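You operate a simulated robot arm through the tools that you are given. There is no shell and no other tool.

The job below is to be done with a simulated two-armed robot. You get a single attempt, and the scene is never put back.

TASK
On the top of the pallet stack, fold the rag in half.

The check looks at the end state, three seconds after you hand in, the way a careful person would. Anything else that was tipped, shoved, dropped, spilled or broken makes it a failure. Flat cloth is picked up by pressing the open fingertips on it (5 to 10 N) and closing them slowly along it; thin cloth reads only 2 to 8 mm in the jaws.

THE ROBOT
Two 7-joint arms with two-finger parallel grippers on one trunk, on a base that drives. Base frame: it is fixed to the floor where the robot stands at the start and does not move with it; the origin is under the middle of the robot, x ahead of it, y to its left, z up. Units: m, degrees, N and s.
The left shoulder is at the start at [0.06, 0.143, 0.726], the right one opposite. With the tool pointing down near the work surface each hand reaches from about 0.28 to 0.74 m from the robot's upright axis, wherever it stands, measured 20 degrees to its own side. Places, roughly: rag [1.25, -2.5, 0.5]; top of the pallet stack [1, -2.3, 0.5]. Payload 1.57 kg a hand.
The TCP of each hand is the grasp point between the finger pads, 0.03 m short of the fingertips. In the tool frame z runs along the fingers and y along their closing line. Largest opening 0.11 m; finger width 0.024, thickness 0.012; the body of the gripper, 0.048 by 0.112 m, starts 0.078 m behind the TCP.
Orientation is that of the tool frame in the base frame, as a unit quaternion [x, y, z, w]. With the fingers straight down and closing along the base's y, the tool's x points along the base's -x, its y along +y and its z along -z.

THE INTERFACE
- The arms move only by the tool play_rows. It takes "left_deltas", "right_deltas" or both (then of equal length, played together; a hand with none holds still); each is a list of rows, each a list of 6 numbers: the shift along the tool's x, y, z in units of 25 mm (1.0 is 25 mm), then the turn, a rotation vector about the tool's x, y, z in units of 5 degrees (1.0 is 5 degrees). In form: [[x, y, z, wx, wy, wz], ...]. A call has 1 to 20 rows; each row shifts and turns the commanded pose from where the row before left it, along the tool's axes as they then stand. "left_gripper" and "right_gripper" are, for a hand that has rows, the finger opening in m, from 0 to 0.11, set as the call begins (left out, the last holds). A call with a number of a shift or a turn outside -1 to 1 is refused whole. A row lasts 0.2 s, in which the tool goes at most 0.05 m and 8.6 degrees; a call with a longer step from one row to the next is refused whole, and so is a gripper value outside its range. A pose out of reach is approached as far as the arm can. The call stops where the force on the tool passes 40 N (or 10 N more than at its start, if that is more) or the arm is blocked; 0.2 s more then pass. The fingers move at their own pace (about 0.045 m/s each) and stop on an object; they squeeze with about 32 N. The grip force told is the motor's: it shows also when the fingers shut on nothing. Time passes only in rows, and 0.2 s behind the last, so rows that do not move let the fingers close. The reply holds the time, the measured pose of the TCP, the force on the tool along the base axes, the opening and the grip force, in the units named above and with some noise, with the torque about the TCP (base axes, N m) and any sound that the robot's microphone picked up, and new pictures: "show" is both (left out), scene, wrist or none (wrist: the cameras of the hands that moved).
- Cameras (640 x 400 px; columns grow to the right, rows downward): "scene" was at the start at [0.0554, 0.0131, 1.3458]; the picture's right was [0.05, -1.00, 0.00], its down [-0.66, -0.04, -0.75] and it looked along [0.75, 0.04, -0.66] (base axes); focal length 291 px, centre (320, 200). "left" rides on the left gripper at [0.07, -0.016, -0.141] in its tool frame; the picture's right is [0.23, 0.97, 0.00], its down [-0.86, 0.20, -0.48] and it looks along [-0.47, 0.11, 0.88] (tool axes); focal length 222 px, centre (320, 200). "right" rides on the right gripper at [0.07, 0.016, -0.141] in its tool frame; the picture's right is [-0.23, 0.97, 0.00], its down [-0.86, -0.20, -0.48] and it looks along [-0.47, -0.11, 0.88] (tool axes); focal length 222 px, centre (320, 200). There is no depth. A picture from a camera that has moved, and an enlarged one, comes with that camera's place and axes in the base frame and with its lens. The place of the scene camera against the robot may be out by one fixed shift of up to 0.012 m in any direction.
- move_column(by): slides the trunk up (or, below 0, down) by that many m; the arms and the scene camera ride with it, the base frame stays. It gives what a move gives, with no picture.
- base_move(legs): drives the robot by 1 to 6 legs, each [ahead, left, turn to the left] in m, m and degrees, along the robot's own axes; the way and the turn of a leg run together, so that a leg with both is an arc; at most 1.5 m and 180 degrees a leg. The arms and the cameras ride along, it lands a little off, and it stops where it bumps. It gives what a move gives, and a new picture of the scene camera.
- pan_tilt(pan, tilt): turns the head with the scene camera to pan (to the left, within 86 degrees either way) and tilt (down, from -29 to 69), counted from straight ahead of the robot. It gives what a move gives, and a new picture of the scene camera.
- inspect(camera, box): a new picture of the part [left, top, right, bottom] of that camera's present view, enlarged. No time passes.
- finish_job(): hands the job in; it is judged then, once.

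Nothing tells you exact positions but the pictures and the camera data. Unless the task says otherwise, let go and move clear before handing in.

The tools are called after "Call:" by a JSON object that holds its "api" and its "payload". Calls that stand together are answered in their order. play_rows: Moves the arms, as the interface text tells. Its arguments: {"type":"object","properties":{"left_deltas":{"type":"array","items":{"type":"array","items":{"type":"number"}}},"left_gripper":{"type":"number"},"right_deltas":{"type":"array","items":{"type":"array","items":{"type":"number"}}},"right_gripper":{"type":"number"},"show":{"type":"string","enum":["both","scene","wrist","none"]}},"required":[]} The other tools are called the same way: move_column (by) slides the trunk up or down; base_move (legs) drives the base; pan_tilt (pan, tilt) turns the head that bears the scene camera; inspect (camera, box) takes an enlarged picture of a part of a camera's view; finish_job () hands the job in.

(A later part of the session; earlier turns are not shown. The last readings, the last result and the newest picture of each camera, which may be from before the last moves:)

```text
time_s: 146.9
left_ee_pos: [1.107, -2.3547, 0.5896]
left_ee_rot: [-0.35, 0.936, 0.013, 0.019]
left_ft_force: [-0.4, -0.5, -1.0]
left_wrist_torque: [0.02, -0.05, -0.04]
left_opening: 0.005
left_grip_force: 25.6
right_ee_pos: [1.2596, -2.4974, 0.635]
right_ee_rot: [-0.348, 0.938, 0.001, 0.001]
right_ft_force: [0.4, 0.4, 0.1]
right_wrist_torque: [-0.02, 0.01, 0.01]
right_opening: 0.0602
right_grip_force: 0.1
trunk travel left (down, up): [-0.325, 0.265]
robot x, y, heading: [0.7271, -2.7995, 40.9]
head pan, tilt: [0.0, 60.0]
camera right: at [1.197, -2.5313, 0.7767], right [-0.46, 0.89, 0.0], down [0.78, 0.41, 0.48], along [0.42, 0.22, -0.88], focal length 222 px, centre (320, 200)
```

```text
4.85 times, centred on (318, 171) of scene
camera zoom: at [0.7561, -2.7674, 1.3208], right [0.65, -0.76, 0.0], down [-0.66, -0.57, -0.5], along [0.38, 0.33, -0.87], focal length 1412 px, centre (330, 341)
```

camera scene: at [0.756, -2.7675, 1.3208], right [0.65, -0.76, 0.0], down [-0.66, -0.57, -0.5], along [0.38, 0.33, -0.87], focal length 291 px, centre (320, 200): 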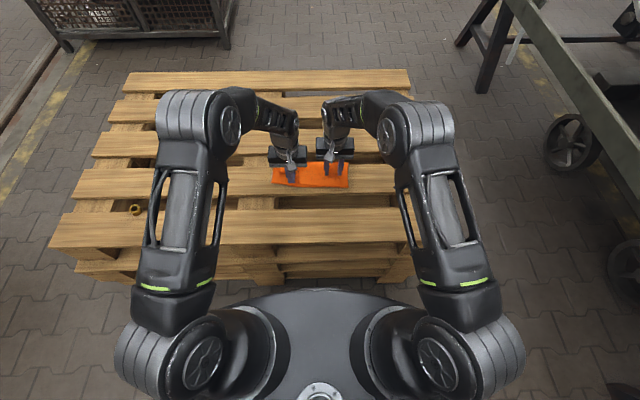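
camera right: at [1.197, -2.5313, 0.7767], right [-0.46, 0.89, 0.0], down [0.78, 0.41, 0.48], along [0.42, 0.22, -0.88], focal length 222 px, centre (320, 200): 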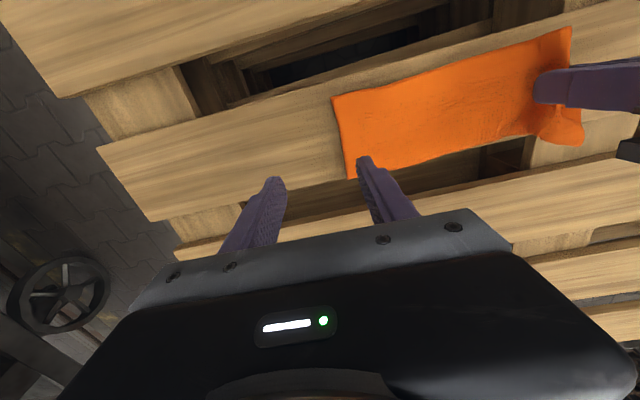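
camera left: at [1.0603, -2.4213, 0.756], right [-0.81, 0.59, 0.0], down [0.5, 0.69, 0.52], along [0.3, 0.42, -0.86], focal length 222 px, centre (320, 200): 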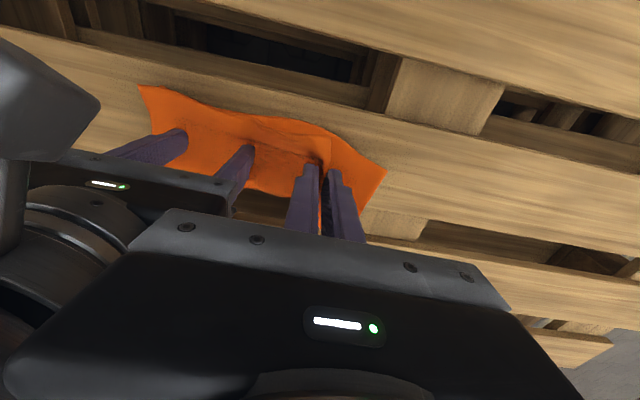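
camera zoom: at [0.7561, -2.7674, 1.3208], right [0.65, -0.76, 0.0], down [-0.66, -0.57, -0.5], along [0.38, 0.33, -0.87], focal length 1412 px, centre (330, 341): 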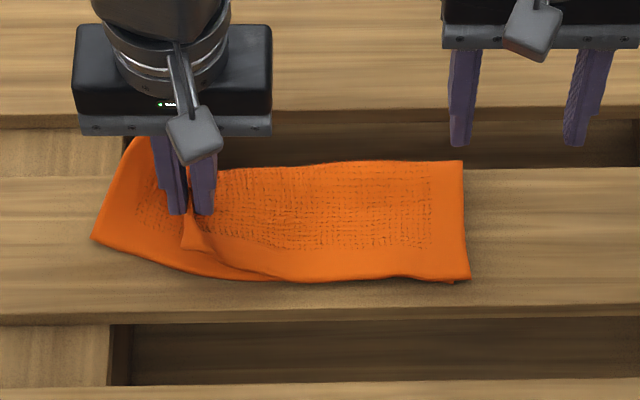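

The top panel has smoothed out; the held ridge contains the remaining gathered cloth, with the actual corner flap just outside it. I'll lower and move outward until the near edge is straight.

Call:
{"api": "play_rows", "payload": {"left_deltas": [[0, 0.14, 0.29, 0, 0, 0], [0, 0.14, 0.29, 0, 0, 0], [0, 0.14, 0.29, 0, 0, 0], [0, 0.14, 0.29, 0, 0, 0], [0, 0.14, 0.24, 0, 0, 0], [0, 0, 0, 0, 0, 0]], "show": "wrist"}}

Call:
{"api": "inspect", "payload": {"camera": "left", "box": [200, 60, 440, 230]}}

Call:
{"api": "inspect", "payload": {"camera": "scene", "box": [252, 130, 384, 212]}}

```text
time_s: 148.3
left_ee_pos: [1.0951, -2.3383, 0.5555]
left_ee_rot: [-0.35, 0.936, 0.013, 0.018]
left_ft_force: [-0.6, 0.3, 0.5]
left_wrist_torque: [-0.06, -0.01, 0.01]
left_opening: 0.005
left_grip_force: 24.8
right_ee_pos: [1.2594, -2.4982, 0.6361]
right_ee_rot: [-0.349, 0.937, 0.0, 0.0]
right_ft_force: [0.2, 0.1, 1.2]
right_wrist_torque: [0.0, -0.02, -0.02]
right_opening: 0.0601
right_grip_force: 0.1
trunk travel left (down, up): [-0.325, 0.265]
robot x, y, heading: [0.7289, -2.8, 40.8]
head pan, tilt: [0.0, 60.0]
camera left: at [1.0485, -2.4013, 0.6943], right [-0.81, 0.59, 0.0], down [0.5, 0.69, 0.52], along [0.3, 0.42, -0.86], focal length 222 px, centre (320, 200)
```

left: 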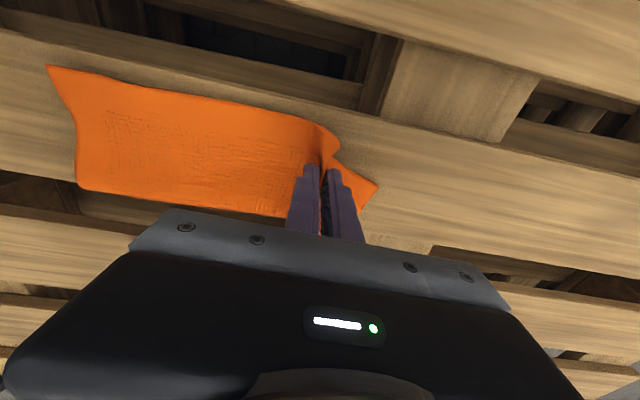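

```text
2.35 times, centred on (320, 145) of left
camera zoom: at [1.0485, -2.4013, 0.6943], right [-0.81, 0.59, 0.0], down [0.5, 0.69, 0.52], along [0.3, 0.42, -0.86], focal length 523 px, centre (320, 329)
```

zoom: 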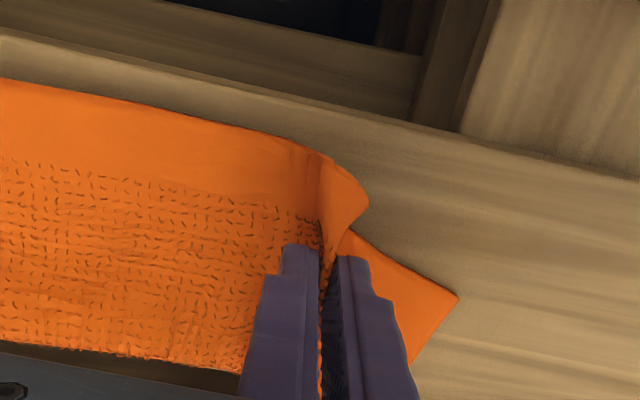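

```text
4.85 times, centred on (318, 171) of scene
camera zoom: at [0.7561, -2.7674, 1.3208], right [0.65, -0.76, 0.0], down [-0.66, -0.57, -0.5], along [0.38, 0.33, -0.87], focal length 1412 px, centre (330, 341)
```

zoom: 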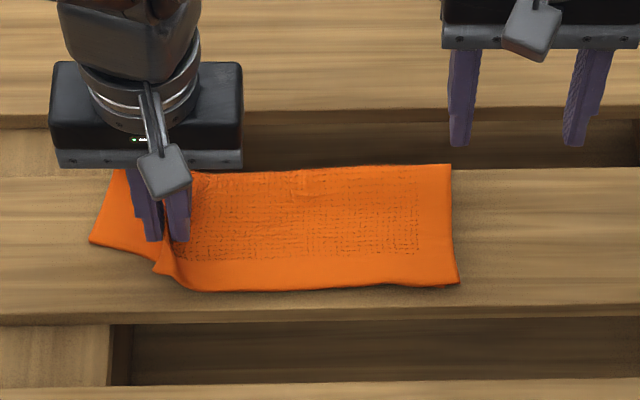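

The corner flap now sits just outside the jaws and the near edge is smooth. The lower layer's left corner is at X of about 0.585, so I'll shift the held corner about 2 cm away from me to match it, letting the fold roll, and lower to contact.

Call:
{"api": "play_rows", "payload": {"left_deltas": [[-0.25, 0, 0, 0, 0, 0], [-0.25, 0, 0, 0, 0, 0], [-0.22, 0, 0.1, 0, 0, 0], [0, 0, 0.2, 0, 0, 0], [0, 0, 0.1, 0, 0, 0], [0, 0, 0, 0, 0, 0]], "show": "wrist"}}

Call:
{"api": "inspect", "payload": {"camera": "left", "box": [200, 60, 440, 230]}}

Call:
{"api": "inspect", "payload": {"camera": "scene", "box": [252, 130, 384, 212]}}

```text
time_s: 149.7
left_ee_pos: [1.1087, -2.3273, 0.5481]
left_ee_rot: [-0.351, 0.936, 0.013, 0.019]
left_ft_force: [-2.3, 0.7, 12.9]
left_wrist_torque: [-0.11, 0.11, 0.01]
left_opening: 0.005
left_grip_force: 25.3
right_ee_pos: [1.2579, -2.4982, 0.6355]
right_ee_rot: [-0.349, 0.937, 0.0, -0.001]
right_ft_force: [0.3, -0.3, 0.7]
right_wrist_torque: [-0.01, -0.02, 0.0]
right_opening: 0.06
right_grip_force: 0.1
trunk travel left (down, up): [-0.325, 0.265]
robot x, y, heading: [0.7277, -2.8016, 40.9]
head pan, tilt: [0.0, 60.0]
camera left: at [1.062, -2.3894, 0.6849], right [-0.81, 0.59, 0.0], down [0.5, 0.69, 0.52], along [0.3, 0.42, -0.85], focal length 222 px, centre (320, 200)
```

left: 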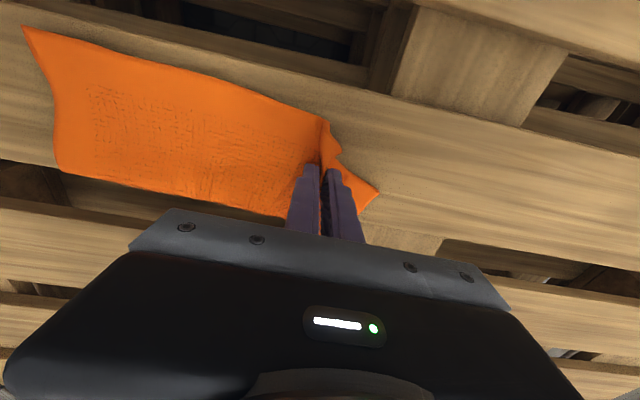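

```text
2.35 times, centred on (320, 145) of left
camera zoom: at [1.062, -2.3894, 0.6849], right [-0.81, 0.59, 0.0], down [0.5, 0.69, 0.52], along [0.3, 0.42, -0.85], focal length 523 px, centre (320, 329)
```

zoom: 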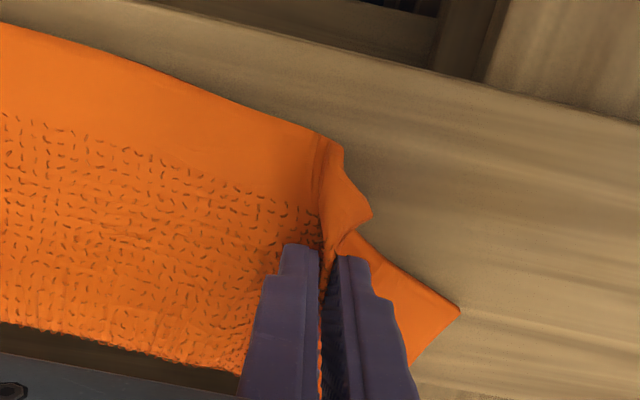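

```text
4.85 times, centred on (318, 171) of scene
camera zoom: at [0.7552, -2.7682, 1.3209], right [0.65, -0.76, 0.0], down [-0.66, -0.57, -0.5], along [0.38, 0.33, -0.87], focal length 1412 px, centre (330, 341)
```

zoom: 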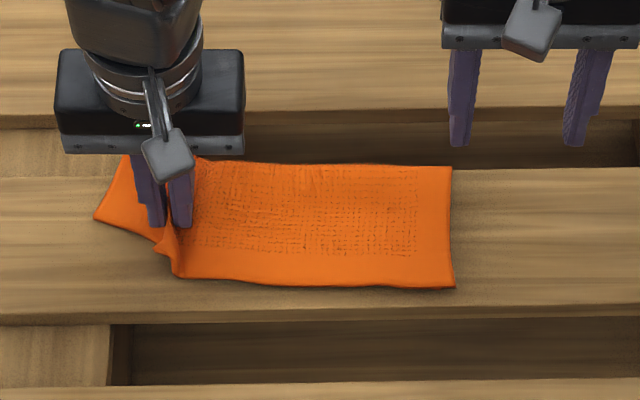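

The press dragged the lower layer's left corner away from me, skewing the fold. I can reverse that: keep pressing through the jaws and draw back toward me so the lower corner comes along, then unload and let only the top move forward again.

Call:
{"api": "play_rows", "payload": {"left_deltas": [[0.2, 0, 0, 0, 0, 0], [0.2, 0, 0, 0, 0, 0], [0.2, 0, 0, 0, 0, 0], [0.2, 0, 0, 0, 0, 0], [0.2, 0, 0, 0, 0, 0], [0, 0, 0, 0, 0, 0]], "show": "wrist"}}

Call:
{"api": "inspect", "payload": {"camera": "left", "box": [200, 60, 440, 230]}}

Call:
{"api": "inspect", "payload": {"camera": "scene", "box": [252, 130, 384, 212]}}

```text
time_s: 151.1
left_ee_pos: [1.0901, -2.3442, 0.5464]
left_ee_rot: [-0.35, 0.936, 0.013, 0.019]
left_ft_force: [1.9, 0.4, 8.1]
left_wrist_torque: [0.01, -0.1, 0.06]
left_opening: 0.0049
left_grip_force: 25.4
right_ee_pos: [1.2587, -2.4979, 0.6353]
right_ee_rot: [-0.349, 0.937, 0.0, 0.0]
right_ft_force: [-0.4, -0.9, -0.2]
right_wrist_torque: [0.0, -0.04, -0.02]
right_opening: 0.06
right_grip_force: 0.1
trunk travel left (down, up): [-0.325, 0.265]
robot x, y, heading: [0.7286, -2.8005, 40.8]
head pan, tilt: [0.0, 60.0]
camera left: at [1.0435, -2.4068, 0.6838], right [-0.81, 0.59, 0.0], down [0.5, 0.69, 0.52], along [0.3, 0.42, -0.85], focal length 222 px, centre (320, 200)
```

left: 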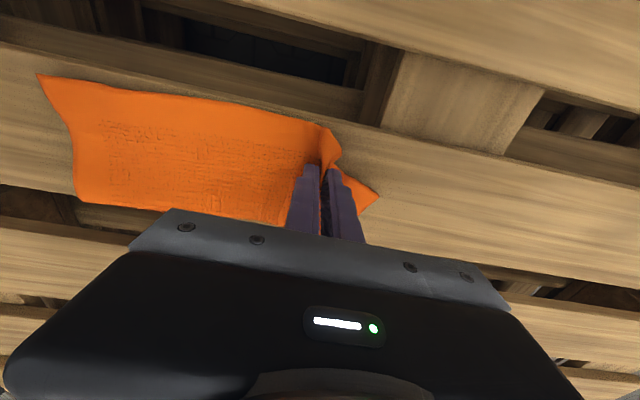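

```text
2.35 times, centred on (320, 145) of left
camera zoom: at [1.0435, -2.4068, 0.6838], right [-0.81, 0.59, 0.0], down [0.5, 0.69, 0.52], along [0.3, 0.42, -0.85], focal length 523 px, centre (320, 329)
```

zoom: 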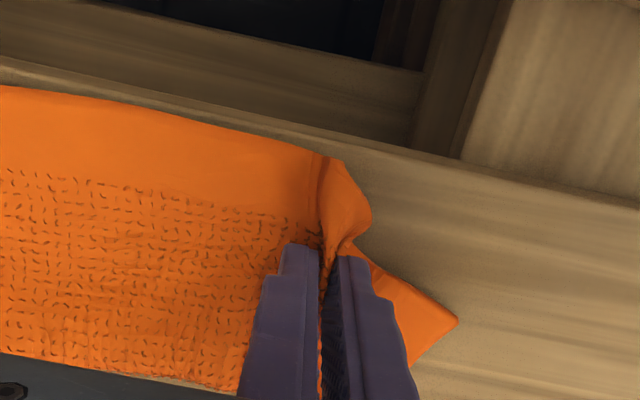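

```text
4.85 times, centred on (318, 171) of scene
camera zoom: at [0.7558, -2.7678, 1.3208], right [0.65, -0.76, 0.0], down [-0.66, -0.57, -0.5], along [0.38, 0.33, -0.87], focal length 1412 px, centre (330, 341)
```

zoom: 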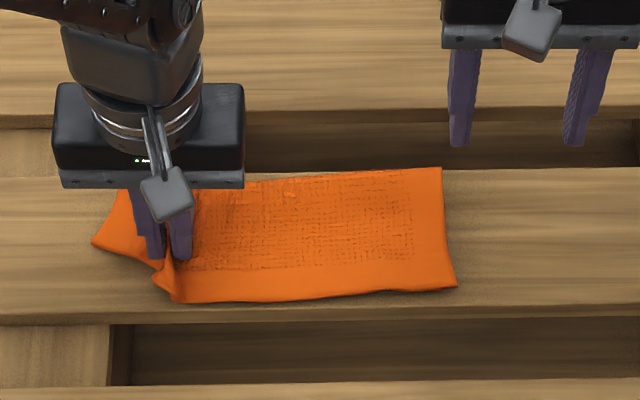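

The lower corner came back along with the jaws. Now I'll raise the held corner clear, move it forward, and lower it again so only the top shifts and the fold re-forms further out.

Call:
{"api": "play_rows", "payload": {"left_deltas": [[0, 0, -0.3, 0, 0, 0], [0, 0, -0.5, 0, 0, 0], [0, -0.1, -0.7, 0, 0, 0], [0, -0.1, -0.7, 0, 0, 0], [-0.3, 0, -0.2, 0, 0, 0], [-0.4, 0, 0, 0, 0, 0], [-0.5, 0, 0, 0, 0, 0], [-0.5, 0, 0, 0, 0, 0], [0, 0, 0, 0, 0, 0]], "show": "wrist"}}

Call:
{"api": "inspect", "payload": {"camera": "left", "box": [180, 40, 460, 230]}}

Call:
{"api": "inspect", "payload": {"camera": "scene", "box": [252, 130, 384, 212]}}

```text
time_s: 153.1
left_ee_pos: [1.1237, -2.3214, 0.6069]
left_ee_rot: [-0.35, 0.937, 0.013, 0.018]
left_ft_force: [0.1, -1.1, 0.4]
left_wrist_torque: [-0.02, 0.01, 0.0]
left_opening: 0.005
left_grip_force: 25.7
right_ee_pos: [1.2588, -2.4978, 0.6356]
right_ee_rot: [-0.349, 0.937, 0.0, 0.0]
right_ft_force: [0.4, -0.1, 0.7]
right_wrist_torque: [0.02, -0.01, 0.0]
right_opening: 0.0599
right_grip_force: 0.1
trunk travel left (down, up): [-0.325, 0.265]
robot x, y, heading: [0.7297, -2.8, 40.7]
head pan, tilt: [0.0, 60.0]
camera left: at [1.0773, -2.3841, 0.745], right [-0.81, 0.59, 0.0], down [0.5, 0.69, 0.52], along [0.3, 0.42, -0.86], focal length 222 px, centre (320, 200)
```

left: 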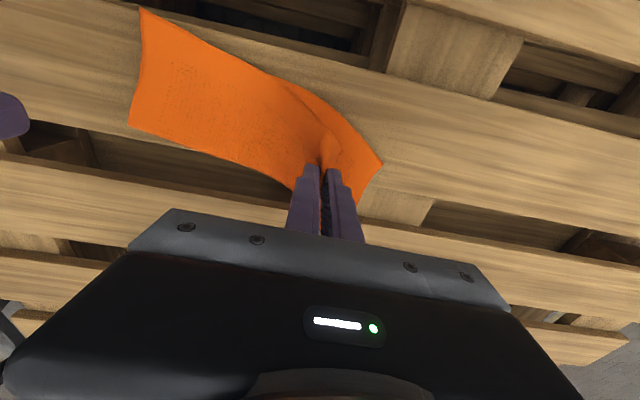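

```text
2.11 times, centred on (320, 135) of left
camera zoom: at [1.0773, -2.3841, 0.745], right [-0.81, 0.59, 0.0], down [0.5, 0.69, 0.52], along [0.3, 0.42, -0.86], focal length 468 px, centre (320, 337)
```

zoom: 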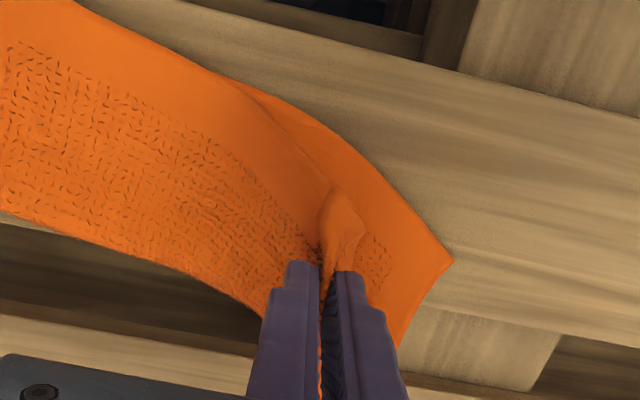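

```text
4.85 times, centred on (318, 171) of scene
camera zoom: at [0.7561, -2.7673, 1.3208], right [0.65, -0.76, 0.0], down [-0.66, -0.57, -0.5], along [0.38, 0.33, -0.87], focal length 1412 px, centre (330, 341)
```

zoom: 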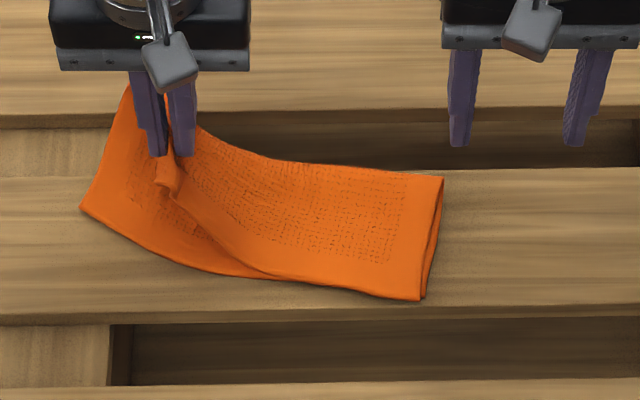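

Now the rag has turned about 18 degrees as a whole, but the layers are well related: the lower edge is straight and the fold forms about half way. I'll turn the hand to match, and lower the held corner so the near edges line up.

Call:
{"api": "play_rows", "payload": {"left_deltas": [[0.05, 0.28, 0.3, 0, 0, 0.9], [0.05, 0.28, 0.35, 0, 0, 0.9], [0.05, 0.28, 0.4, 0, 0, 0.9], [0.05, 0.28, 0.45, 0, 0, 0.9], [0, 0, 0.4, 0, 0, 0], [0, 0, 0, 0, 0, 0]], "show": "wrist"}}

Call:
{"api": "inspect", "payload": {"camera": "left", "box": [180, 40, 460, 230]}}

Call:
{"api": "inspect", "payload": {"camera": "scene", "box": [252, 130, 384, 212]}}

```text
time_s: 154.5
left_ee_pos: [1.1058, -2.2996, 0.559]
left_ee_rot: [-0.2, 0.98, 0.016, 0.016]
left_ft_force: [0.4, -0.6, -0.6]
left_wrist_torque: [0.02, 0.0, 0.11]
left_opening: 0.0049
left_grip_force: 25.8
right_ee_pos: [1.2593, -2.4987, 0.6354]
right_ee_rot: [-0.349, 0.937, 0.001, 0.0]
right_ft_force: [0.3, -0.4, 0.2]
right_wrist_torque: [-0.01, -0.01, 0.02]
right_opening: 0.06
right_grip_force: 0.0
trunk travel left (down, up): [-0.325, 0.265]
robot x, y, heading: [0.7296, -2.8006, 40.3]
head pan, tilt: [0.0, 60.0]
camera left: at [1.0429, -2.3457, 0.6976], right [-0.59, 0.81, 0.02], down [0.7, 0.5, 0.52], along [0.41, 0.32, -0.86], focal length 222 px, centre (320, 200)
```

left: 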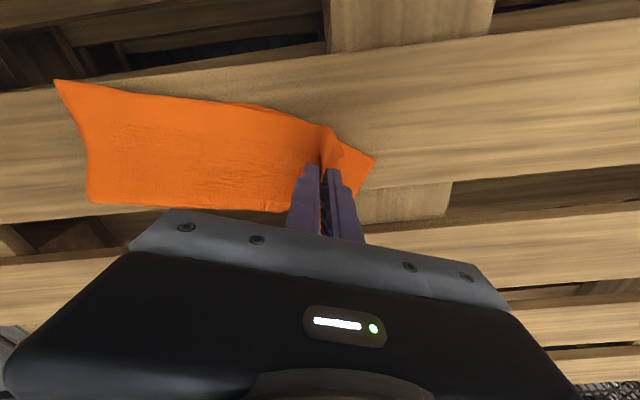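

```text
2.11 times, centred on (320, 135) of left
camera zoom: at [1.0429, -2.3457, 0.6976], right [-0.59, 0.81, 0.02], down [0.7, 0.5, 0.52], along [0.41, 0.32, -0.86], focal length 468 px, centre (320, 337)
```

zoom: 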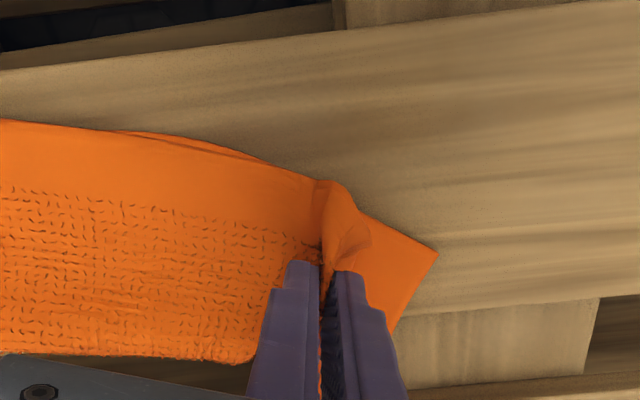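

```text
4.85 times, centred on (318, 171) of scene
camera zoom: at [0.7561, -2.7673, 1.3208], right [0.65, -0.76, 0.0], down [-0.66, -0.57, -0.5], along [0.38, 0.33, -0.87], focal length 1412 px, centre (330, 341)
```

zoom: 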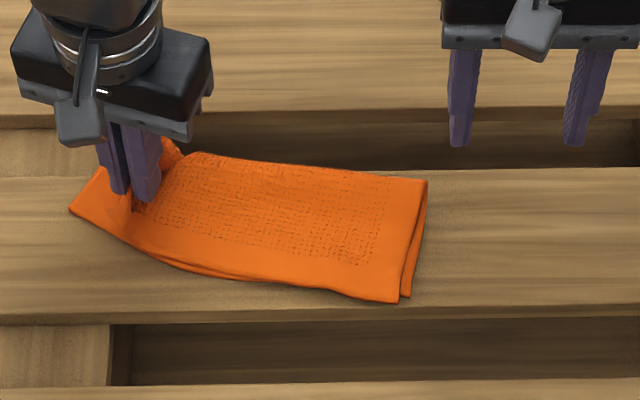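

The near edges line up now, with the small corner flap just outside the jaws. I'll lower to light contact and release with the outward-opening motion.

Call:
{"api": "play_rows", "payload": {"left_deltas": [[0, 0, 0.2, 0, 0, 0], [0, 0, 0.14, 0, 0, 0], [0, 0, 0, 0, 0, 0]], "show": "none"}}

```text
time_s: 155.3
left_ee_pos: [1.1052, -2.2987, 0.5519]
left_ee_rot: [-0.2, 0.98, 0.016, 0.017]
left_ft_force: [-0.3, 0.4, 2.0]
left_wrist_torque: [-0.03, 0.0, 0.09]
left_opening: 0.0048
left_grip_force: 25.5
right_ee_pos: [1.2583, -2.4991, 0.6356]
right_ee_rot: [-0.348, 0.937, 0.0, 0.0]
right_ft_force: [-0.3, -0.1, 0.5]
right_wrist_torque: [0.01, 0.0, 0.01]
right_opening: 0.0602
right_grip_force: 0.0
trunk travel left (down, up): [-0.325, 0.265]
robot x, y, heading: [0.7286, -2.801, 40.7]
head pan, tilt: [0.0, 60.0]
```

Call:
{"api": "play_rows", "payload": {"left_deltas": [[0, 0.13, 0.05, 0, 0, 0]], "left_gripper": 0.012, "show": "none"}}

Call:
{"api": "play_rows", "payload": {"left_deltas": [[0, 0.14, 0.02, 0, 0, 0]], "left_gripper": 0.019, "show": "wrist"}}

Call:
{"api": "inspect", "payload": {"camera": "left", "box": [200, 80, 440, 230]}}

```text
time_s: 155.7
left_ee_pos: [1.1052, -2.2957, 0.5501]
left_ee_rot: [-0.2, 0.98, 0.016, 0.016]
left_ft_force: [-0.7, 0.0, 0.3]
left_wrist_torque: [0.04, -0.02, 0.02]
left_opening: 0.012
left_grip_force: 0.1
right_ee_pos: [1.2582, -2.4987, 0.6354]
right_ee_rot: [-0.349, 0.937, 0.0, 0.0]
right_ft_force: [0.7, 0.0, -0.1]
right_wrist_torque: [0.0, -0.03, 0.03]
right_opening: 0.0601
right_grip_force: 0.0
trunk travel left (down, up): [-0.325, 0.265]
robot x, y, heading: [0.7261, -2.8036, 40.9]
head pan, tilt: [0.0, 60.0]
```

```text
time_s: 156.1
left_ee_pos: [1.1035, -2.293, 0.5488]
left_ee_rot: [-0.2, 0.98, 0.016, 0.017]
left_ft_force: [-0.3, -0.4, -0.2]
left_wrist_torque: [0.01, -0.01, 0.01]
left_opening: 0.0194
left_grip_force: 0.2
right_ee_pos: [1.258, -2.4976, 0.6351]
right_ee_rot: [-0.349, 0.937, -0.001, 0.0]
right_ft_force: [0.9, -0.5, -0.7]
right_wrist_torque: [0.0, -0.01, -0.03]
right_opening: 0.0599
right_grip_force: 0.1
trunk travel left (down, up): [-0.325, 0.265]
robot x, y, heading: [0.7279, -2.7989, 41.1]
head pan, tilt: [0.0, 60.0]
camera left: at [1.0408, -2.3394, 0.6873], right [-0.59, 0.81, 0.02], down [0.7, 0.5, 0.52], along [0.41, 0.32, -0.86], focal length 222 px, centre (320, 200)
```

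left: 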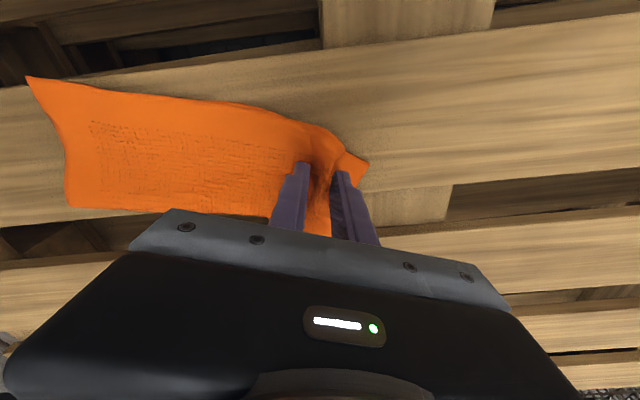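

```text
2.67 times, centred on (320, 155) of left
camera zoom: at [1.0408, -2.3394, 0.6873], right [-0.59, 0.81, 0.02], down [0.7, 0.5, 0.52], along [0.41, 0.32, -0.86], focal length 592 px, centre (320, 320)
```

zoom: 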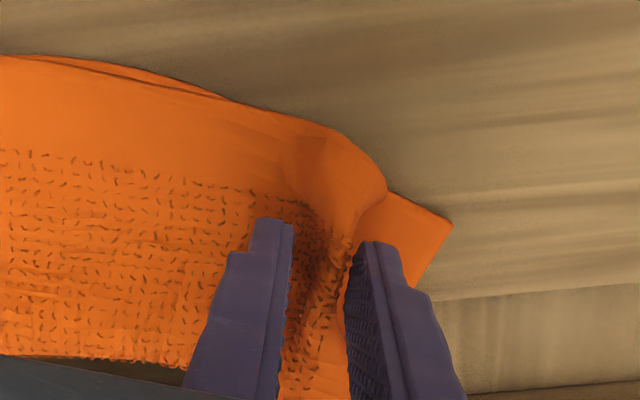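

The ridge is opening into a smooth arch. I'll continue opening outward.

Call:
{"api": "play_rows", "payload": {"left_deltas": [[0, 0.16, 0.03, 0, 0, 0]], "left_gripper": 0.027, "show": "none"}}

Call:
{"api": "play_rows", "payload": {"left_deltas": [[0, 0.16, 0.03, 0, 0, 0]], "left_gripper": 0.035, "show": "none"}}

Call:
{"api": "play_rows", "payload": {"left_deltas": [[0, 0.16, 0, 0, 0, 0]], "left_gripper": 0.043, "show": "wrist"}}

Call:
{"api": "inspect", "payload": {"camera": "left", "box": [200, 80, 440, 230]}}

```text
time_s: 156.5
left_ee_pos: [1.1005, -2.2898, 0.5488]
left_ee_rot: [-0.199, 0.98, 0.016, 0.017]
left_ft_force: [-0.2, -0.5, 1.1]
left_wrist_torque: [-0.03, 0.01, -0.01]
left_opening: 0.0274
left_grip_force: 0.5
right_ee_pos: [1.2584, -2.4981, 0.6352]
right_ee_rot: [-0.349, 0.937, 0.0, 0.001]
right_ft_force: [0.5, 0.0, 0.3]
right_wrist_torque: [-0.04, -0.02, -0.03]
right_opening: 0.0599
right_grip_force: 0.1
trunk travel left (down, up): [-0.325, 0.265]
robot x, y, heading: [0.7232, -2.8014, 40.5]
head pan, tilt: [0.0, 60.0]
```

```text
time_s: 156.9
left_ee_pos: [1.0995, -2.2853, 0.549]
left_ee_rot: [-0.2, 0.979, 0.016, 0.016]
left_ft_force: [0.7, 0.2, 0.5]
left_wrist_torque: [0.01, 0.01, 0.01]
left_opening: 0.0353
left_grip_force: 0.4
right_ee_pos: [1.2588, -2.4975, 0.6348]
right_ee_rot: [-0.349, 0.937, 0.0, 0.0]
right_ft_force: [0.0, -0.3, 0.2]
right_wrist_torque: [0.01, -0.01, 0.0]
right_opening: 0.0598
right_grip_force: 0.0
trunk travel left (down, up): [-0.325, 0.265]
robot x, y, heading: [0.7269, -2.7986, 40.6]
head pan, tilt: [0.0, 60.0]
```

```text
time_s: 157.3
left_ee_pos: [1.0975, -2.2825, 0.5485]
left_ee_rot: [-0.199, 0.98, 0.016, 0.017]
left_ft_force: [1.3, -0.4, -0.7]
left_wrist_torque: [0.03, 0.01, 0.02]
left_opening: 0.0432
left_grip_force: 0.3
right_ee_pos: [1.2588, -2.4972, 0.6348]
right_ee_rot: [-0.349, 0.937, 0.0, 0.001]
right_ft_force: [0.3, -0.6, -0.5]
right_wrist_torque: [0.02, -0.01, -0.03]
right_opening: 0.0599
right_grip_force: 0.2
trunk travel left (down, up): [-0.325, 0.265]
robot x, y, heading: [0.7282, -2.7992, 41.0]
head pan, tilt: [0.0, 60.0]
camera left: at [1.0356, -2.3284, 0.6862], right [-0.59, 0.81, 0.02], down [0.7, 0.5, 0.52], along [0.41, 0.32, -0.86], focal length 222 px, centre (320, 200)
```

left: 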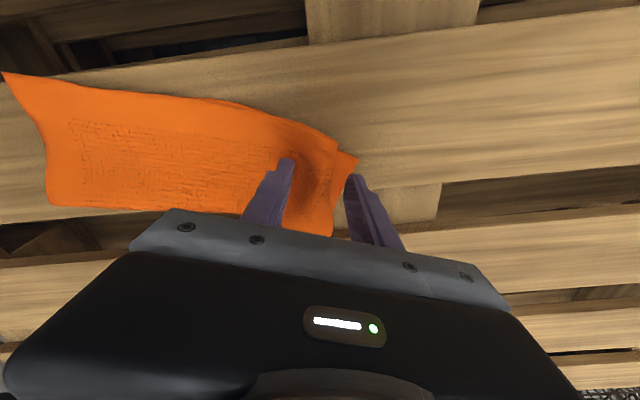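

```text
2.67 times, centred on (320, 155) of left
camera zoom: at [1.0356, -2.3284, 0.6862], right [-0.59, 0.81, 0.02], down [0.7, 0.5, 0.52], along [0.41, 0.32, -0.86], focal length 592 px, centre (320, 320)
```

zoom: 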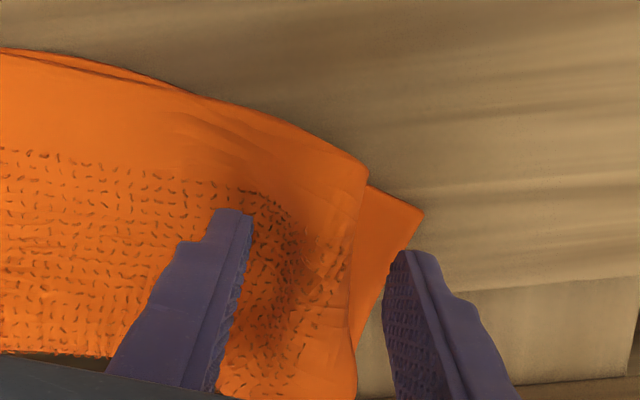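

The top-left corner has spread flat and lies within about 2 cm of the lower corner. I'll lift the left hand straight up and look at the whole result.

Call:
{"api": "play_rows", "payload": {"left_deltas": [[0, 0, -0.2, 0, 0, 0], [0, 0, -0.5, 0, 0, 0], [0, 0, -0.9, 0, 0, 0], [0, 0.3, -0.9, 0, 0, 0], [0, 0.9, -0.9, 0, 0, 0], [0, 0.9, 0, 0, 0, 0], [0, 0.9, 0, 0, 0, 0], [0, 0, 0, 0, 0, 0]], "show": "wrist"}}

Call:
{"api": "inspect", "payload": {"camera": "scene", "box": [252, 130, 384, 212]}}

Call:
{"api": "inspect", "payload": {"camera": "right", "box": [300, 20, 640, 230]}}

```text
time_s: 159.1
left_ee_pos: [1.0679, -2.2162, 0.6349]
left_ee_rot: [-0.2, 0.98, 0.016, 0.016]
left_ft_force: [0.7, -0.2, -1.1]
left_wrist_torque: [0.03, 0.0, 0.02]
left_opening: 0.043
left_grip_force: 0.1
right_ee_pos: [1.257, -2.4974, 0.6366]
right_ee_rot: [-0.348, 0.937, 0.0, 0.0]
right_ft_force: [0.1, 0.1, -0.7]
right_wrist_torque: [0.02, 0.05, 0.0]
right_opening: 0.0601
right_grip_force: 0.1
trunk travel left (down, up): [-0.325, 0.265]
robot x, y, heading: [0.7299, -2.7989, 40.5]
head pan, tilt: [0.0, 60.0]
camera left: at [1.0051, -2.2633, 0.7729], right [-0.59, 0.81, 0.02], down [0.7, 0.5, 0.52], along [0.41, 0.31, -0.86], focal length 222 px, centre (320, 200)
```

left: 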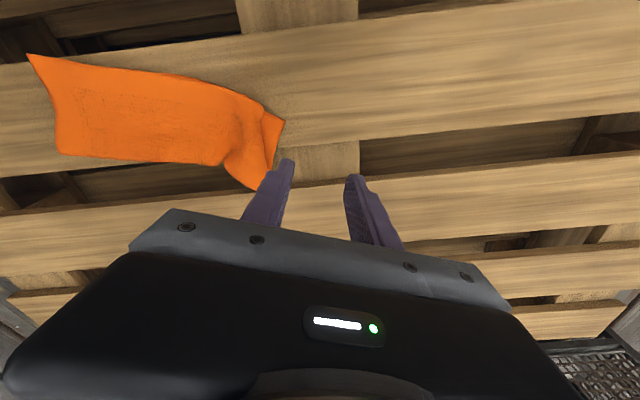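

```text
4.85 times, centred on (318, 171) of scene
camera zoom: at [0.756, -2.7673, 1.3208], right [0.65, -0.76, 0.0], down [-0.66, -0.57, -0.5], along [0.38, 0.33, -0.87], focal length 1412 px, centre (330, 341)
```

zoom: 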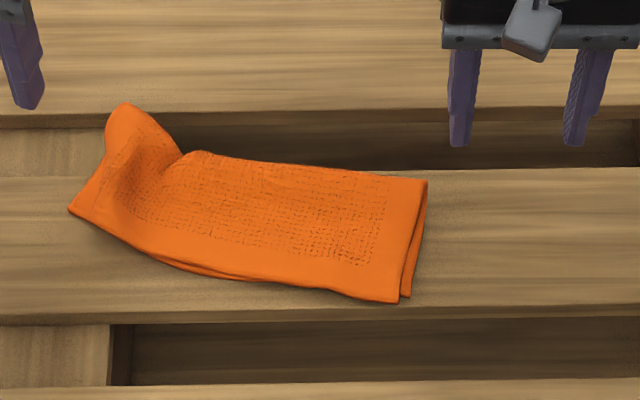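

```text
1.88 times, centred on (470, 125) of right
camera zoom: at [1.1968, -2.5311, 0.7766], right [-0.46, 0.89, 0.0], down [0.78, 0.41, 0.48], along [0.42, 0.22, -0.88], focal length 418 px, centre (38, 341)
```

zoom: 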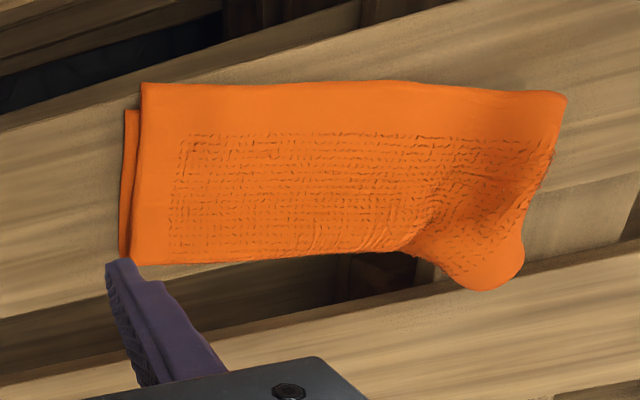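

The rag is folded in half. Its edges lie together and it sits a little rotated, with a puffed loop at the left end of the fold. I'll press both layers together near the left edge and draw them toward me; that should square the rag and pull the loop flat.

Call:
{"api": "play_rows", "payload": {"left_deltas": [[0, -0.73, 0, 0, 0, 0], [0, -0.73, 0, 0, 0, 0], [0, -0.73, 0, 0, 0, 0], [0, -0.71, 0, 0, 0, 0], [0, 0, 0.8, 0, 0, 0], [0, 0, 0.8, 0, 0, 0], [0, 0, 0.8, 0, 0, 0], [0, 0, 0.4, 0, 0, 0], [0, 0, 0, 0, 0, 0]], "left_gripper": 0.035, "show": "wrist"}}

Call:
{"api": "inspect", "payload": {"camera": "left", "box": [180, 60, 460, 230]}}

Call:
{"api": "inspect", "payload": {"camera": "scene", "box": [252, 130, 384, 212]}}

```text
time_s: 161.1
left_ee_pos: [1.0974, -2.2798, 0.5624]
left_ee_rot: [-0.2, 0.98, 0.015, 0.016]
left_ft_force: [-0.1, -0.2, 0.4]
left_wrist_torque: [0.01, 0.01, 0.0]
left_opening: 0.0352
left_grip_force: 0.0
right_ee_pos: [1.2586, -2.4975, 0.6354]
right_ee_rot: [-0.348, 0.938, 0.0, 0.0]
right_ft_force: [0.0, 0.0, 0.2]
right_wrist_torque: [0.03, 0.0, -0.01]
right_opening: 0.0601
right_grip_force: 0.1
trunk travel left (down, up): [-0.325, 0.265]
robot x, y, heading: [0.7276, -2.7995, 40.8]
head pan, tilt: [0.0, 60.0]
camera left: at [1.0349, -2.3272, 0.7008], right [-0.59, 0.81, 0.02], down [0.7, 0.5, 0.52], along [0.41, 0.32, -0.86], focal length 222 px, centre (320, 200)
```

left: 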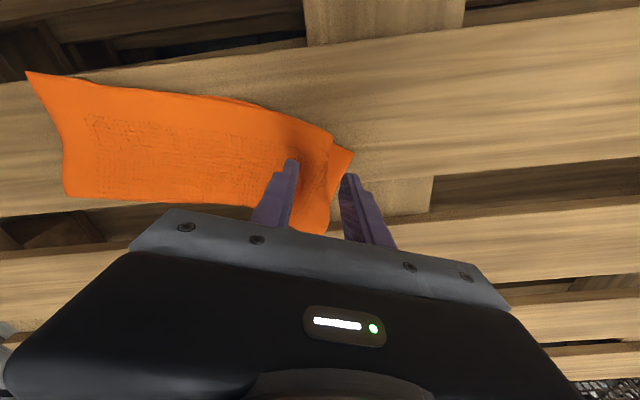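

```text
2.29 times, centred on (320, 145) of left
camera zoom: at [1.0349, -2.3272, 0.7008], right [-0.59, 0.81, 0.02], down [0.7, 0.5, 0.52], along [0.41, 0.32, -0.86], focal length 508 px, centre (320, 326)
```

zoom: 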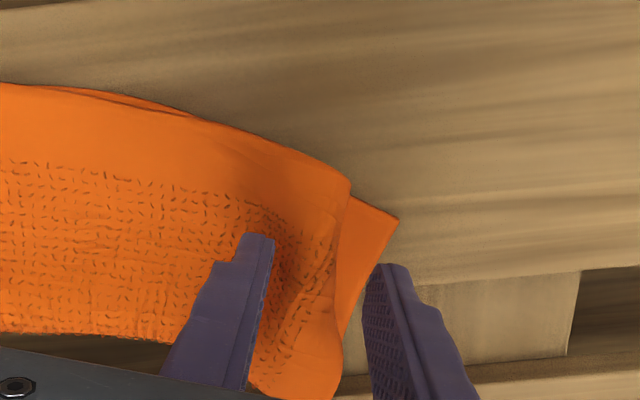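

```text
4.85 times, centred on (318, 171) of scene
camera zoom: at [0.7561, -2.7673, 1.3208], right [0.65, -0.76, 0.0], down [-0.66, -0.57, -0.5], along [0.38, 0.33, -0.87], focal length 1412 px, centre (330, 341)
```

zoom: 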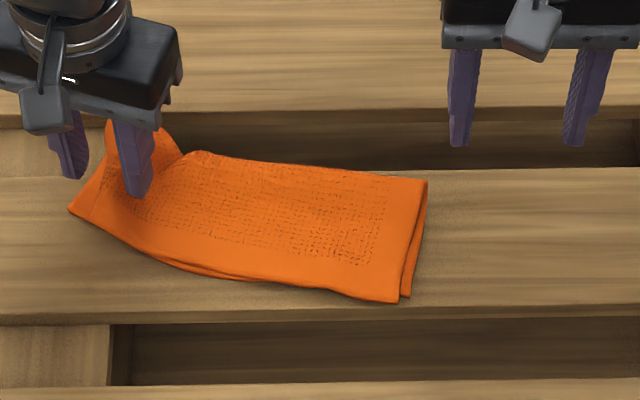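

Call:
{"api": "play_rows", "payload": {"left_deltas": [[0.45, -0.55, 0, 0, 0, 0], [0.45, -0.55, 0, 0, 0, 0], [0, 0, 0.2, 0, 0, 0], [0, 0, 0.1, 0, 0, 0], [0, 0, 0, 0, 0, 0]], "left_gripper": 0.02, "show": "wrist"}}

Call:
{"api": "inspect", "payload": {"camera": "left", "box": [180, 60, 460, 230]}}

```text
time_s: 162.3
left_ee_pos: [1.0868, -2.3144, 0.5544]
left_ee_rot: [-0.199, 0.98, 0.016, 0.016]
left_ft_force: [-0.5, -0.5, -0.2]
left_wrist_torque: [-0.01, 0.0, 0.04]
left_opening: 0.0201
left_grip_force: 0.1
right_ee_pos: [1.2587, -2.4981, 0.6355]
right_ee_rot: [-0.348, 0.937, 0.0, -0.001]
right_ft_force: [-0.7, -0.2, -0.8]
right_wrist_torque: [0.03, 0.01, 0.02]
right_opening: 0.06
right_grip_force: 0.0
trunk travel left (down, up): [-0.325, 0.265]
robot x, y, heading: [0.728, -2.7983, 40.7]
head pan, tilt: [0.0, 60.0]
camera left: at [1.0255, -2.3606, 0.6923], right [-0.59, 0.81, 0.02], down [0.7, 0.5, 0.52], along [0.41, 0.32, -0.86], focal length 222 px, centre (320, 200)
```

left: 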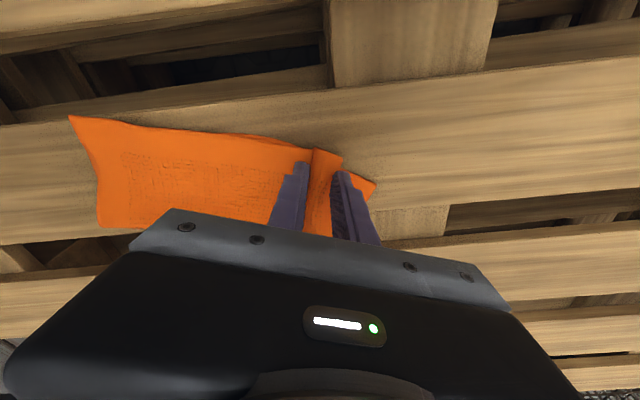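

```text
2.29 times, centred on (320, 145) of left
camera zoom: at [1.0255, -2.3606, 0.6923], right [-0.59, 0.81, 0.02], down [0.7, 0.5, 0.52], along [0.41, 0.32, -0.86], focal length 508 px, centre (320, 326)
```

zoom: 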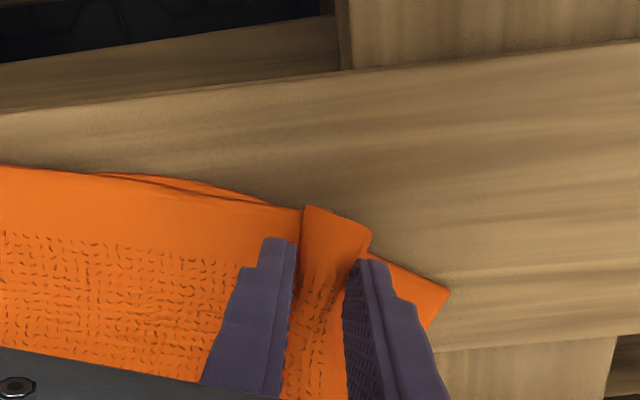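

The finger pushed the puffed-up corner inward as it moved. I'll lift straight up and see whether it springs back.

Call:
{"api": "play_rows", "payload": {"left_deltas": [[0, 0, -0.4, 0, 0, 0], [0, 0, -0.8, 0, 0, 0], [0, 0, -0.8, 0, 0, 0], [0, 0.8, -0.4, 0, 0, 0], [0, 0.9, 0, 0, 0, 0], [0, 0.9, 0, 0, 0, 0], [0, 0, 0, 0, 0, 0]], "show": "none"}}

Call:
{"api": "inspect", "payload": {"camera": "scene", "box": [252, 130, 384, 212]}}

Call:
{"api": "inspect", "payload": {"camera": "left", "box": [100, 40, 380, 230]}}

```text
time_s: 163.9
left_ee_pos: [1.0606, -2.2571, 0.6154]
left_ee_rot: [-0.2, 0.98, 0.016, 0.015]
left_ft_force: [0.7, -0.5, 0.3]
left_wrist_torque: [0.01, -0.02, -0.02]
left_opening: 0.0202
left_grip_force: 0.1
right_ee_pos: [1.2588, -2.4982, 0.6348]
right_ee_rot: [-0.348, 0.937, 0.0, 0.0]
right_ft_force: [0.1, -0.1, 0.6]
right_wrist_torque: [0.01, 0.01, 0.0]
right_opening: 0.06
right_grip_force: 0.1
trunk travel left (down, up): [-0.325, 0.265]
robot x, y, heading: [0.7275, -2.8023, 40.8]
head pan, tilt: [0.0, 60.0]
```

```text
4.85 times, centred on (318, 171) of scene
camera zoom: at [0.756, -2.7672, 1.3208], right [0.65, -0.76, 0.0], down [-0.66, -0.57, -0.5], along [0.38, 0.33, -0.87], focal length 1412 px, centre (330, 341)
```

zoom: 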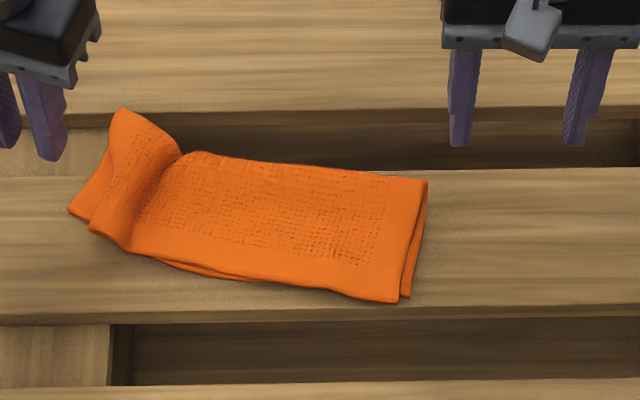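

```text
2.11 times, centred on (240, 135) of left
camera zoom: at [0.9983, -2.3027, 0.7536], right [-0.59, 0.81, 0.02], down [0.7, 0.5, 0.52], along [0.41, 0.31, -0.86], focal length 468 px, centre (488, 337)
```

zoom: 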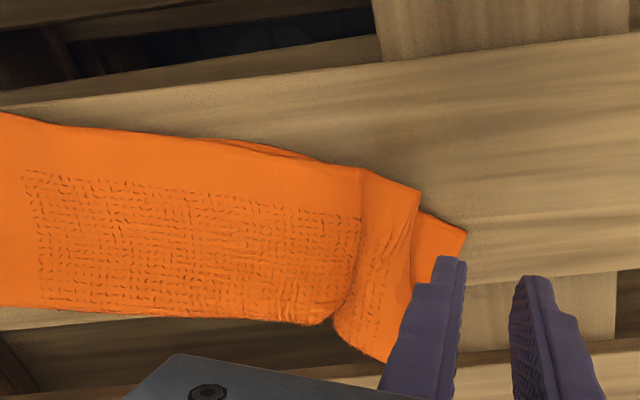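

It mostly sprang back. The corners on the right match within 1 cm; on the left the lower corner at (0.610, 0.184) sits about 3 cm further away than the top corner. That lower corner is exposed, so I'll press a closed fingertip on it alone, straight from above, and draw it toward me under the top layer.

Call:
{"api": "play_rows", "payload": {"left_deltas": [[-0.33, -0.2, 0, 0, 0, 0], [0, 0, 0, 0, 0, 0], [0, 0, 0.8, 0, 0, 0], [0, 0, 0.8, 0, 0, 0], [0, 0, 0.8, 0, 0, 0], [0, 0, 0, 0, 0, 0]], "left_gripper": 0.0, "show": "wrist"}}

Call:
{"api": "inspect", "payload": {"camera": "left", "box": [180, 60, 460, 230]}}

```text
time_s: 165.3
left_ee_pos: [1.0728, -2.2551, 0.5561]
left_ee_rot: [-0.2, 0.98, 0.015, 0.016]
left_ft_force: [0.8, -0.7, 0.1]
left_wrist_torque: [0.01, 0.04, 0.05]
left_opening: 0.0001
left_grip_force: 21.4
right_ee_pos: [1.2594, -2.4977, 0.6348]
right_ee_rot: [-0.349, 0.937, 0.0, 0.001]
right_ft_force: [0.3, 0.1, -0.3]
right_wrist_torque: [-0.02, -0.03, 0.02]
right_opening: 0.0598
right_grip_force: 0.0
trunk travel left (down, up): [-0.325, 0.265]
robot x, y, heading: [0.7264, -2.8036, 40.6]
head pan, tilt: [0.0, 60.0]
camera left: at [1.0097, -2.3026, 0.6938], right [-0.59, 0.81, 0.02], down [0.7, 0.5, 0.52], along [0.41, 0.32, -0.86], focal length 222 px, centre (320, 200)
```

left: 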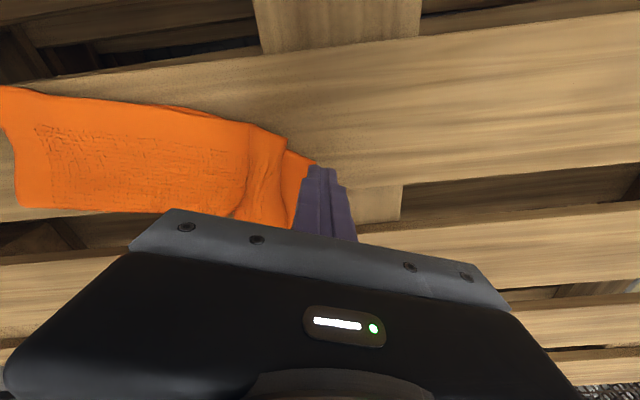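

```text
2.29 times, centred on (320, 145) of left
camera zoom: at [1.0097, -2.3026, 0.6938], right [-0.59, 0.81, 0.02], down [0.7, 0.5, 0.52], along [0.41, 0.32, -0.86], focal length 508 px, centre (320, 326)
```

zoom: 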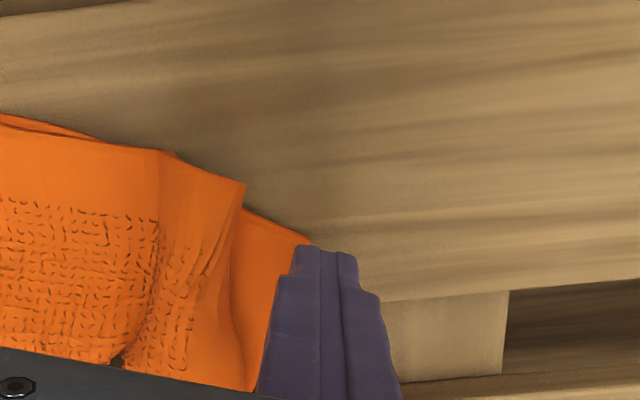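

Call:
{"api": "play_rows", "payload": {"left_deltas": [[-0.1, -0.5, 0, 0, 0, 0], [0, 0, 0.3, 0, 0, 0], [0, 0, 0.2, 0, 0, 0], [0, 0, 0, 0, 0, 0]], "show": "wrist"}}

Call:
{"api": "inspect", "payload": {"camera": "left", "box": [180, 60, 460, 230]}}

```text
time_s: 166.3
left_ee_pos: [1.0783, -2.2636, 0.5439]
left_ee_rot: [-0.2, 0.98, 0.015, 0.016]
left_ft_force: [0.1, -0.7, -0.7]
left_wrist_torque: [0.0, 0.01, -0.02]
left_opening: 0.0
left_grip_force: 21.3
right_ee_pos: [1.2592, -2.4977, 0.6359]
right_ee_rot: [-0.349, 0.937, 0.0, 0.0]
right_ft_force: [-0.1, -0.1, -0.5]
right_wrist_torque: [-0.01, -0.02, 0.0]
right_opening: 0.0597
right_grip_force: 0.0
trunk travel left (down, up): [-0.325, 0.265]
robot x, y, heading: [0.7294, -2.7995, 40.9]
head pan, tilt: [0.0, 60.0]
camera left: at [1.0166, -2.312, 0.6809], right [-0.59, 0.81, 0.02], down [0.7, 0.5, 0.52], along [0.41, 0.32, -0.86], focal length 222 px, centre (320, 200)
```

left: 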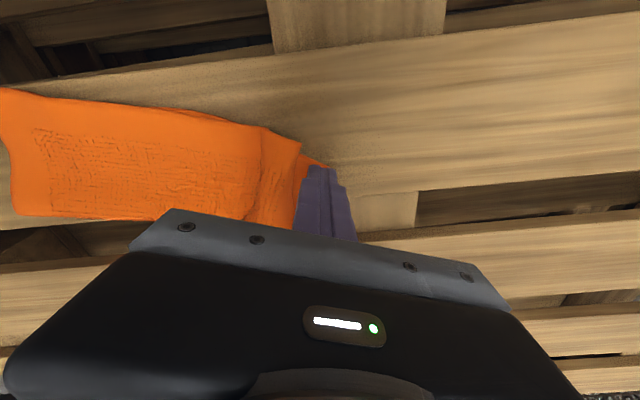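

```text
2.29 times, centred on (320, 145) of left
camera zoom: at [1.0166, -2.312, 0.6809], right [-0.59, 0.81, 0.02], down [0.7, 0.5, 0.52], along [0.41, 0.32, -0.86], focal length 508 px, centre (320, 326)
```

zoom: 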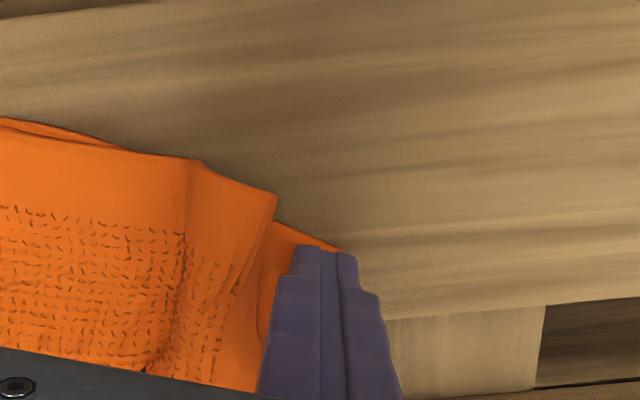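

Call:
{"api": "play_rows", "payload": {"left_deltas": [[0, 0, 0.12, 0, 0, 0], [0, 0, 0, 0, 0, 0]], "show": "none"}}

```text
time_s: 166.9
left_ee_pos: [1.0778, -2.2657, 0.5412]
left_ee_rot: [-0.2, 0.98, 0.016, 0.017]
left_ft_force: [-0.8, -0.8, 5.9]
left_wrist_torque: [-0.07, 0.0, -0.02]
left_opening: 0.0
left_grip_force: 21.4
right_ee_pos: [1.2587, -2.4981, 0.6359]
right_ee_rot: [-0.349, 0.937, 0.0, 0.0]
right_ft_force: [0.0, 0.6, 0.0]
right_wrist_torque: [0.0, 0.0, -0.01]
right_opening: 0.06
right_grip_force: 0.1
trunk travel left (down, up): [-0.325, 0.265]
robot x, y, heading: [0.7211, -2.8002, 40.8]
head pan, tilt: [0.0, 60.0]
```

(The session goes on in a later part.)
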